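You operate a simulated robot arm through the tools that you are given. There is no shell and no other tool. Be economical: measure what you need, move in short steps, check, and stop when the job is done.

Carry out the task below with a simulated robot arm. There is one attempt and no reset: what you move stays moved.

JOB
Press the hold button three times.

It is judged by the outcome, as a careful person would: the job done as asked, and still so three seconds after it is handed in. It fails if anything else is knocked over, pushed out of place, dropped, spilled or broken.

ROBOT AND FRAMES
A 6-joint arm with a two-finger parallel gripper, fixed in place. Base frame: the origin is at the foot of the arm, x ahead of it, y to its left, z up. Readings come in mm, rad, newtons and seconds.
Its first joint turns from -1.152 to 1.152 rad. Payload 2.9 kg.
Tool frame: the origin (TCP) lies between the finger pads and is the grasp point; the fingertips stand 30 mm ahead of it; z points along the fingers, y is the line along which they close. Largest opening 110 mm; finger width 20, thickness 10; the body of the gripper, 48 by 112 mm, starts 55 mm behind the TCP.
Orientation is that of the tool frame in the base frame, as a unit quaternion [w, x, y, z]. With the fingers straight down and closing along the base's y, the tool's x points along the base's -x, its y along +y and its z along -z.

CONTROLS
- The arm moves only by the tool send_rows. Its argument "series" is a list of rows, each a list of 7 numbers: the shift along the base's x, y, z in mm, then the turn, a rotation vector about the base's x, y, z in rad, then the gripper command, from -1 (shut) to 1 (fully open), values between in proportion. In form: [[tx, ty, tz, wx, wy, wz, jaw], ...]. A call has 1 to 20 rows; each row is the pose to reach, as a shift and turn from the pose commanded when the call began. Rows are played at 5 a second. More than 50 mm and 0.15 rad between two rows, or a gripper value outside its range, and nothing of the call is played. Where a pose cannot be reached the arm comes as near as it can. A force on the tool above 40 N (or 10 N above the force at the start of the call, whichever is more), or a blocked arm, ends the call early, and 0.2 s more pass. The fingers move at their own pace (about 108 mm/s each) and stop on an object; they squeeze with about 45 N. The grip force told is the motor's: it shows also when the fingers shut on nothing. Time passes only in rows, and 0.2 s behind the last, so rows that repeat a pose let the fingers close. It gives the time, the measured TCP pose, the force on the tool (base axes), the opening and the grip force at its end, in the units of the frame above (readings bear some noise).
- Cameras (640 x 400 px; columns grow to the right, rows downward): "scene" is fixed at [50.3, 409.2, 1427]; the picture's right is [-0.93, -0.36, 0.00], its down [-0.08, 0.21, -0.98] and it looks along [0.35, -0.91, -0.22] (base axes); focal length 360 px, centre (320, 200). "wrist" rides on the gripper at [-36, 0, -57] in the tool frame; the picture's right is [0.00, -1.00, 0.00], its down [0.97, 0.00, -0.24] and it looks along [0.24, 0.00, 0.97] (tool axes); focal length 218 px, centre (320, 200).
- grab_frame(camera): a new picture of that camera. The clock stands still meanwhile.
- locate(camera, pixels): for up to 12 pixels [column, row] of the newest picture of that camera ("zoom" is the newest enlarged one), the place [x, y, z] in the base frame of the surface seen there, good to about 3 mm, but the place of the scene camera against the robot may be out by one fixed shift of up to 12 mm in any direction. The clock stands still meanwhile.
- zoom(camera, box): a new picture of the part [left, top, right, bottom] of that camera's present view, enlarged. The clock stands still meanwhile.
- hand_in(): hands the job in; it is judged then, once.

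Keep the steps short. Do not move on a guess: measure, check each grasp and each placing, and mend mistakes. In all there are 60 turns and 20 pictures (those below and enlarged ones count). Leave the gripper open and the arm clear of the work at the hand-in unless told otherwise, and finish with a single line.

The tools are called by a JSON object that holds its "method" and its "body". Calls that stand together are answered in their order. send_rows: Moves the arm, as the interface text tells. Its arguments: {"type":"object","properties":{"series":{"type":"array"}},"required":["series"]} The other tools are called the same way: grab_frame (camera) takes a picture; locate (camera, pixels) gives the place of the surface under pixels of a picture; zoom (camera, box) takes an enlarged picture of a part of a camera's view; hand_in () hands the job in.

At the start:

```text
time: 0.0
position: [307.2, -317.1, 1238.6]
tool_rot: [0.0, -0.001, 1.0, 0.0]
ft_force: [0.5, 0.6, 0.4]
finger_gap: 109.9
grasp_force: 0.0
```

scene: 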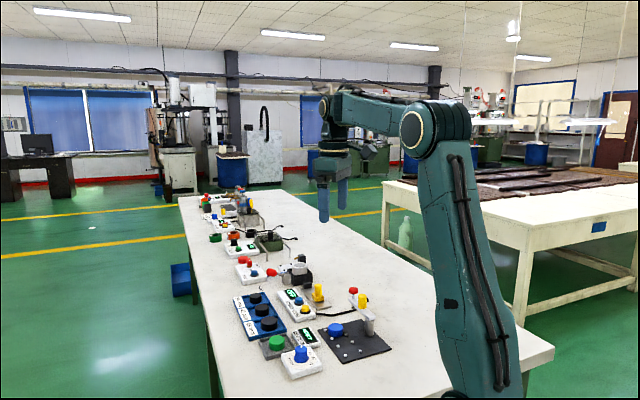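
wrist: 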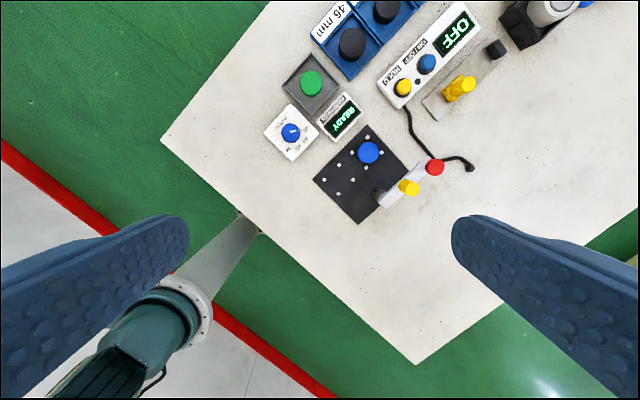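

I see several devices with buttons, but no readable "hold" label yet. I'll enlarge both views to read the labels.

{"method": "zoom", "body": {"camera": "wrist", "box": [250, 0, 490, 150]}}

{"method": "zoom", "body": {"camera": "scene", "box": [190, 180, 400, 385]}}

```text
2.67 times, centred on (370, 75) of wrist
```

zoom: 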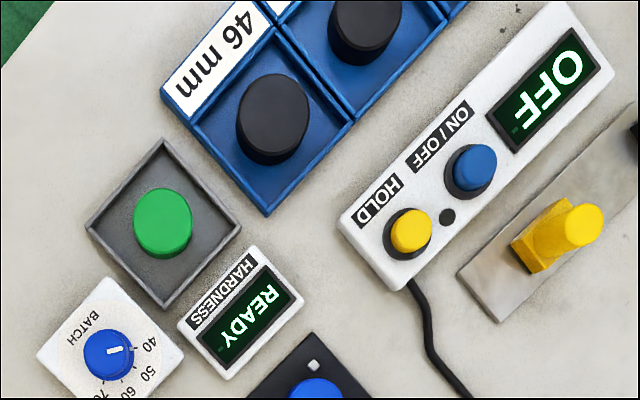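

```text
1.95 times, centred on (295, 282) of scene
```

zoom: 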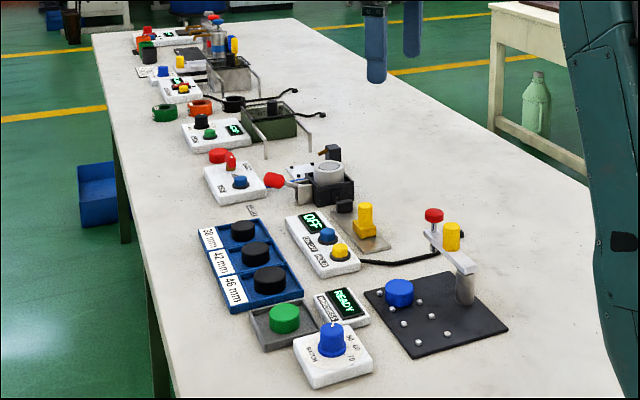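

The HOLD button is the yellow one on the white device with the OFF display (wrist about (404, 86)). The blue ON/OFF button sits next to it at (427, 63). I'll measure the button, the device face and its tall neighbours.

{"method": "locate", "body": {"camera": "wrist", "pixels": [[404, 86], [402, 90], [406, 83], [427, 62], [428, 67], [390, 76], [398, 104], [417, 81], [464, 83], [470, 82], [434, 167], [460, 30]]}}

```text
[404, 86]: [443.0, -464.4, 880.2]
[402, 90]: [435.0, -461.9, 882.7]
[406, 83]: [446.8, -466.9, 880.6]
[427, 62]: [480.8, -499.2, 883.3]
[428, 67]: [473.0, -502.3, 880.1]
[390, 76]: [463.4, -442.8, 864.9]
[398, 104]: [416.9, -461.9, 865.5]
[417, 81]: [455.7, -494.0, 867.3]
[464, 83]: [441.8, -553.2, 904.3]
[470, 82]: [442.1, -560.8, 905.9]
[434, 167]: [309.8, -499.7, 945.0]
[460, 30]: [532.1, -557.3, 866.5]
```

The table seems a bit lower than stated, so I'll come nearer with the jaws open (view clear between the fingers) and measure again from close up, also against the table.

{"method": "send_rows", "body": {"series": [[17, -18, -24, 0, 0, 0, 1], [34, -36, -48, 0, 0, 0, 1], [51, -54, -72, 0, 0, 0, 1], [68, -72, -96, 0, 0, 0, 1], [85, -90, -120, 0, 0, 0, 1], [102, -110, -144, 0, 0, 0, 1], [119, -128, -168, 0, 0, 0, 1], [134, -146, -190, 0, 0, 0, 1], [134, -146, -190, 0, 0, 0, 1]]}}

{"method": "grab_frame", "body": {"camera": "wrist"}}

```text
time: 2.0
position: [439.3, -463.4, 1048.7]
tool_rot: [0.001, 0.0, 1.0, 0.0]
ft_force: [0.3, -0.1, -0.9]
finger_gap: 110.0
grasp_force: 0.1
```

```text
15 pictures are left
```

wrist: 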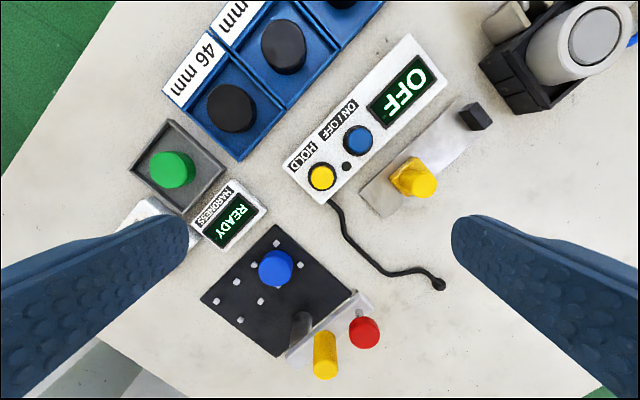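

The button is at (321, 177). I'll measure it, the face, and the table.

{"method": "locate", "body": {"camera": "wrist", "pixels": [[321, 177], [316, 177], [327, 177], [321, 172], [321, 183], [356, 139], [347, 166], [335, 172], [350, 215], [420, 184], [365, 332], [325, 355]]}}

{"method": "zoom", "body": {"camera": "wrist", "box": [270, 110, 398, 190]}}

```text
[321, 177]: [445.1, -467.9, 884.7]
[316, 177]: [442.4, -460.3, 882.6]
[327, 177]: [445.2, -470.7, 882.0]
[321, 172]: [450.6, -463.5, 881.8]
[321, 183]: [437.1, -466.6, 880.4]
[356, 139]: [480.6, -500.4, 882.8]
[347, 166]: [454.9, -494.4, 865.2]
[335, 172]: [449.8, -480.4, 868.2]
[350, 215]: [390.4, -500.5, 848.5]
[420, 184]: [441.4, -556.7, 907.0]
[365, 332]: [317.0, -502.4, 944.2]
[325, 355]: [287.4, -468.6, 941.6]
```

```text
5.00 times, centred on (334, 150) of wrist
```

zoom: 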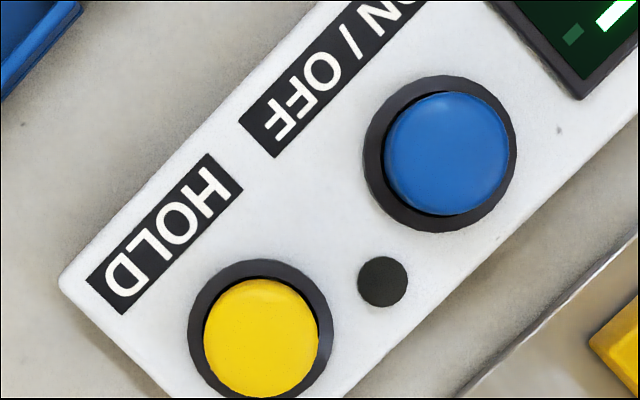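

The button top is at about (444.5, −466, 882), about 23 mm wide. The device face is at about 866 and the table at 848. Next I'll shut the jaws and drop to 15 mm above the button, with TCP z about 928.

{"method": "send_rows", "body": {"series": [[4, -3, 0, 0, 0, 0, -1], [4, -3, 0, 0, 0, 0, -1], [4, -3, -20, 0, 0, 0, -1], [4, -3, -45, 0, 0, 0, -1], [4, -3, -70, 0, 0, 0, -1], [4, -3, -95, 0, 0, 0, -1], [4, -3, -110, 0, 0, 0, -1], [4, -3, -120, 0, 0, 0, -1], [4, -3, -120, 0, 0, 0, -1], [4, -3, -120, 0, 0, 0, -1]]}}

{"method": "grab_frame", "body": {"camera": "wrist"}}

```text
time: 4.2
position: [444.5, -466.1, 928.6]
tool_rot: [0.0, 0.0, 1.0, -0.001]
ft_force: [-0.2, 0.0, -0.9]
finger_gap: 0.0
grasp_force: 37.5
```

```text
13 pictures are left
```

wrist: 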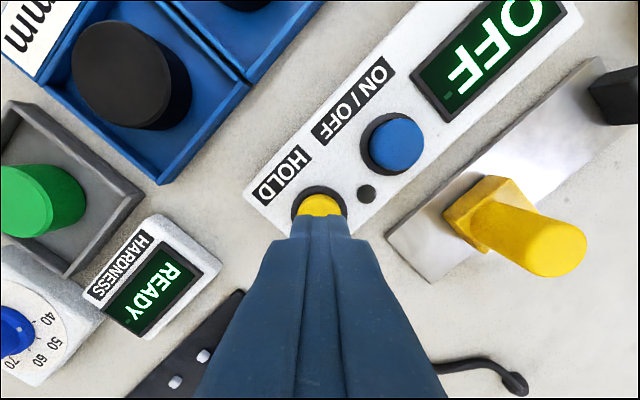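

The closed tip is lined up above the yellow button and clear of everything else. I'll go down slowly to find contact, watching the force.

{"method": "send_rows", "body": {"series": [[0, 0, -6, 0, 0, 0, -1], [0, 0, -12, 0, 0, 0, -1], [0, 0, -14, 0, 0, 0, -1], [0, 0, -16, 0, 0, 0, -1], [0, 0, -17, 0, 0, 0, -1], [0, 0, -18, 0, 0, 0, -1], [0, 0, -18, 0, 0, 0, -1]]}}

```text
time: 5.8
position: [444.5, -466.5, 911.4]
tool_rot: [0.0, 0.0, 1.0, 0.001]
ft_force: [0.0, 0.7, 1.2]
finger_gap: 0.0
grasp_force: 37.7
```

Force is about 1 N, so the tip is just touching or not quite there. I'll go on in 1 mm steps.

{"method": "send_rows", "body": {"series": [[0, 0, -1, 0, 0, 0, -1], [0, 0, -2, 0, 0, 0, -1], [0, 0, -2, 0, 0, 0, -1]]}}

```text
time: 6.6
position: [445.5, -467.4, 908.8]
tool_rot: [0.0, 0.001, 1.0, 0.0]
ft_force: [0.5, 1.3, 2.5]
finger_gap: 0.0
grasp_force: 37.5
```

The force has risen to 2.5 N, so contact has begun. I'll push further.

{"method": "send_rows", "body": {"series": [[0, 0, -1, 0, 0, 0, -1], [0, 0, -2, 0, 0, 0, -1], [0, 0, -2, 0, 0, 0, -1]]}}

{"method": "zoom", "body": {"camera": "wrist", "box": [240, 60, 432, 260]}}

```text
time: 7.4
position: [444.3, -466.9, 908.1]
tool_rot: [0.0, 0.0, 1.0, 0.0]
ft_force: [2.2, -0.3, 4.4]
finger_gap: 0.0
grasp_force: 37.5
```

```text
2.00 times, centred on (336, 160) of wrist
```

zoom: 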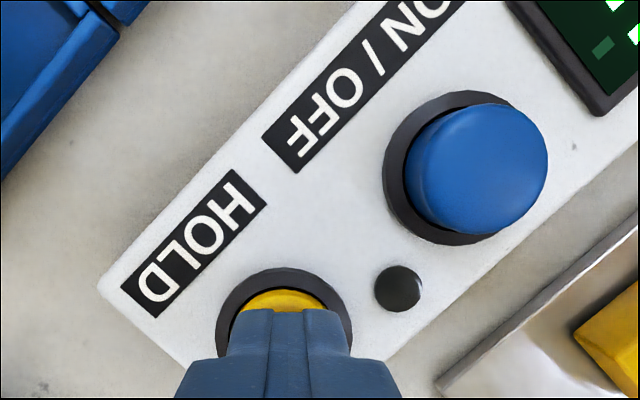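

The force is 4.4 N and rising gently like a spring, with the button part way down. I'll keep pushing to find the end of travel.

{"method": "send_rows", "body": {"series": [[0, 0, -1, 0, 0, 0, -1], [0, 0, -2, 0, 0, 0, -1], [0, 0, -2, 0, 0, 0, -1]]}}

```text
time: 8.2
position: [444.2, -466.8, 906.6]
tool_rot: [0.001, 0.001, 1.0, -0.001]
ft_force: [-0.7, 3.6, 13.8]
finger_gap: 0.0
grasp_force: 37.4
```

The force jumped to 13.8 N and the tip now lags the command, so the end stop looks near. I'll push 1 mm more to confirm.

{"method": "send_rows", "body": {"series": [[0, 0, -1, 0, 0, 0, -1], [0, 0, -1, 0, 0, 0, -1]]}}

{"method": "zoom", "body": {"camera": "wrist", "box": [240, 0, 600, 225]}}

```text
time: 8.8
position: [444.1, -466.4, 905.0]
tool_rot: [0.001, 0.0, 1.0, -0.001]
ft_force: [2.4, 3.2, 19.1]
finger_gap: 0.0
grasp_force: 37.4
```

```text
1.78 times, centred on (420, 112) of wrist
```

zoom: 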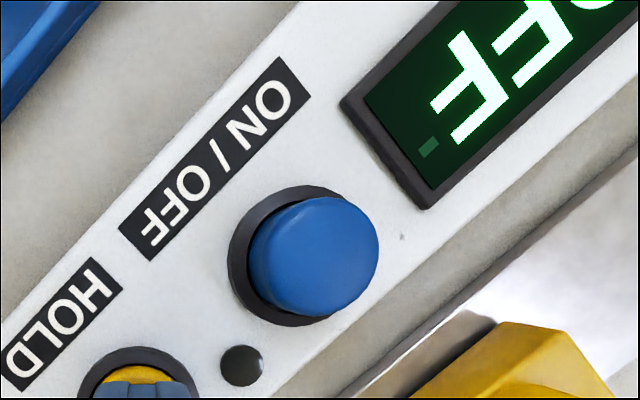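

The force now climbs about 5 N per mm with hardly any motion, so the button is fully pressed. That is press one. I'll lift 16 mm to release it completely and check.

{"method": "send_rows", "body": {"series": [[0, 0, 4, 0, 0, 0, -1], [0, 0, 10, 0, 0, 0, -1], [0, 0, 16, 0, 0, 0, -1], [0, 0, 16, 0, 0, 0, -1], [0, 0, 16, 0, 0, 0, -1]]}}

{"method": "grab_frame", "body": {"camera": "wrist"}}

```text
time: 10.0
position: [443.7, -466.8, 920.7]
tool_rot: [0.0, 0.0, 1.0, 0.0]
ft_force: [0.3, -0.1, 0.1]
finger_gap: 0.0
grasp_force: 37.5
```

```text
10 pictures are left
```

wrist: 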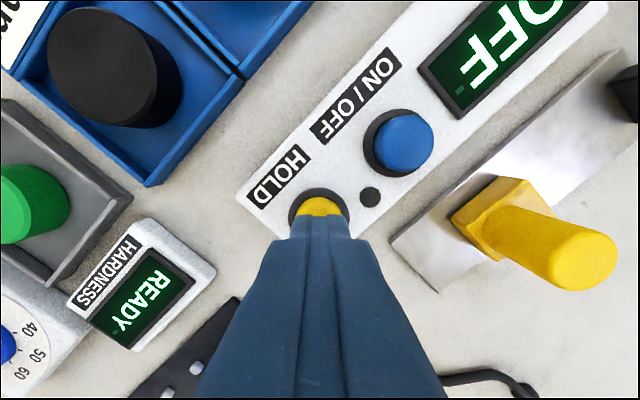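

The button has sprung back, the force is 0 and the device hasn't moved. Press two follows the same path down 16 mm with a short hold, and I'll read the force at the bottom.

{"method": "send_rows", "body": {"series": [[0, 0, -5, 0, 0, 0, -1], [0, 0, -9, 0, 0, 0, -1], [0, 0, -12, 0, 0, 0, -1], [0, 0, -14, 0, 0, 0, -1], [0, 0, -16, 0, 0, 0, -1], [0, 0, -16, 0, 0, 0, -1]]}}

```text
time: 11.4
position: [443.9, -467.1, 906.3]
tool_rot: [0.0, 0.0, 1.0, -0.001]
ft_force: [-5.4, 4.5, 17.6]
finger_gap: 0.0
grasp_force: 37.8
```

Force is 17.6 N at the stop, so press two is done. I'll lift to release.

{"method": "send_rows", "body": {"series": [[0, 0, 4, 0, 0, 0, -1], [0, 0, 10, 0, 0, 0, -1], [0, 0, 16, 0, 0, 0, -1], [0, 0, 16, 0, 0, 0, -1], [0, 0, 16, 0, 0, 0, -1]]}}

```text
time: 12.6
position: [444.3, -466.3, 919.5]
tool_rot: [0.0, -0.001, 1.0, 0.0]
ft_force: [-0.3, -0.3, 0.3]
finger_gap: 0.0
grasp_force: 37.8
```

The button is released and the force is 0. Press three goes the same way.

{"method": "send_rows", "body": {"series": [[0, 0, -5, 0, 0, 0, -1], [0, 0, -9, 0, 0, 0, -1], [0, 0, -12, 0, 0, 0, -1], [0, 0, -14, 0, 0, 0, -1], [0, 0, -16, 0, 0, 0, -1], [0, 0, -16, 0, 0, 0, -1]]}}

```text
time: 14.0
position: [443.7, -466.9, 905.4]
tool_rot: [0.001, -0.002, 1.0, 0.0]
ft_force: [-6.3, 5.4, 17.2]
finger_gap: 0.2
grasp_force: 37.7
```

Force is 17.2 N at the stop, so press three is done. I'll lift straight up about 175 mm and open the jaws only when high and clear, then check.

{"method": "send_rows", "body": {"series": [[0, 0, 4, 0, 0, 0, -1], [0, 0, 12, 0, 0, 0, -1], [0, 0, 35, 0, 0, 0, -1], [0, 0, 65, 0, 0, 0, -1], [0, 0, 95, 0, 0, 0, -1], [0, 0, 125, 0, 0, 0, -1], [0, 0, 150, 0, 0, 0, -1], [0, 0, 175, 0, 0, 0, 1], [0, 0, 175, 0, 0, 0, 1], [0, 0, 175, 0, 0, 0, 1], [0, 0, 175, 0, 0, 0, 1]]}}

{"method": "grab_frame", "body": {"camera": "wrist"}}

```text
time: 16.4
position: [443.2, -466.9, 1079.6]
tool_rot: [0.0, -0.001, 1.0, -0.001]
ft_force: [0.0, 0.3, 0.1]
finger_gap: 110.0
grasp_force: 0.1
```

```text
9 pictures are left
```

wrist: 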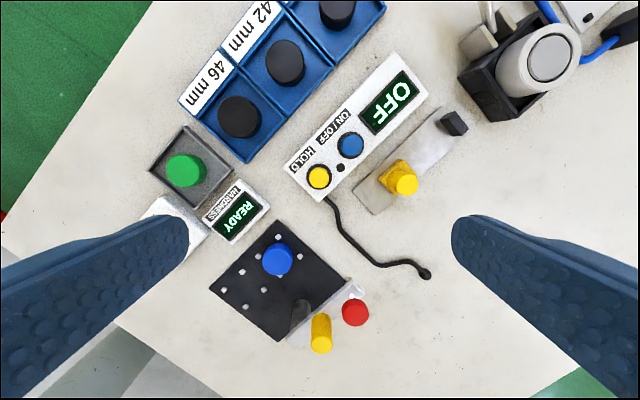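

Everything looks in place, with the jaws open and the arm clear. As a last check, I'll measure whether the device has shifted.

{"method": "locate", "body": {"camera": "wrist", "pixels": [[319, 177], [350, 145]]}}

```text
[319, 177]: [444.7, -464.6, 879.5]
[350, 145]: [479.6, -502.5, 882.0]
```

Both buttons are where they were, within the measuring error, so I'm handing in.

{"method": "hand_in", "body": {}}

```text
The job is handed in.
```

I pressed the hold button three times, each to its end stop with a full release after, and nothing else was moved.
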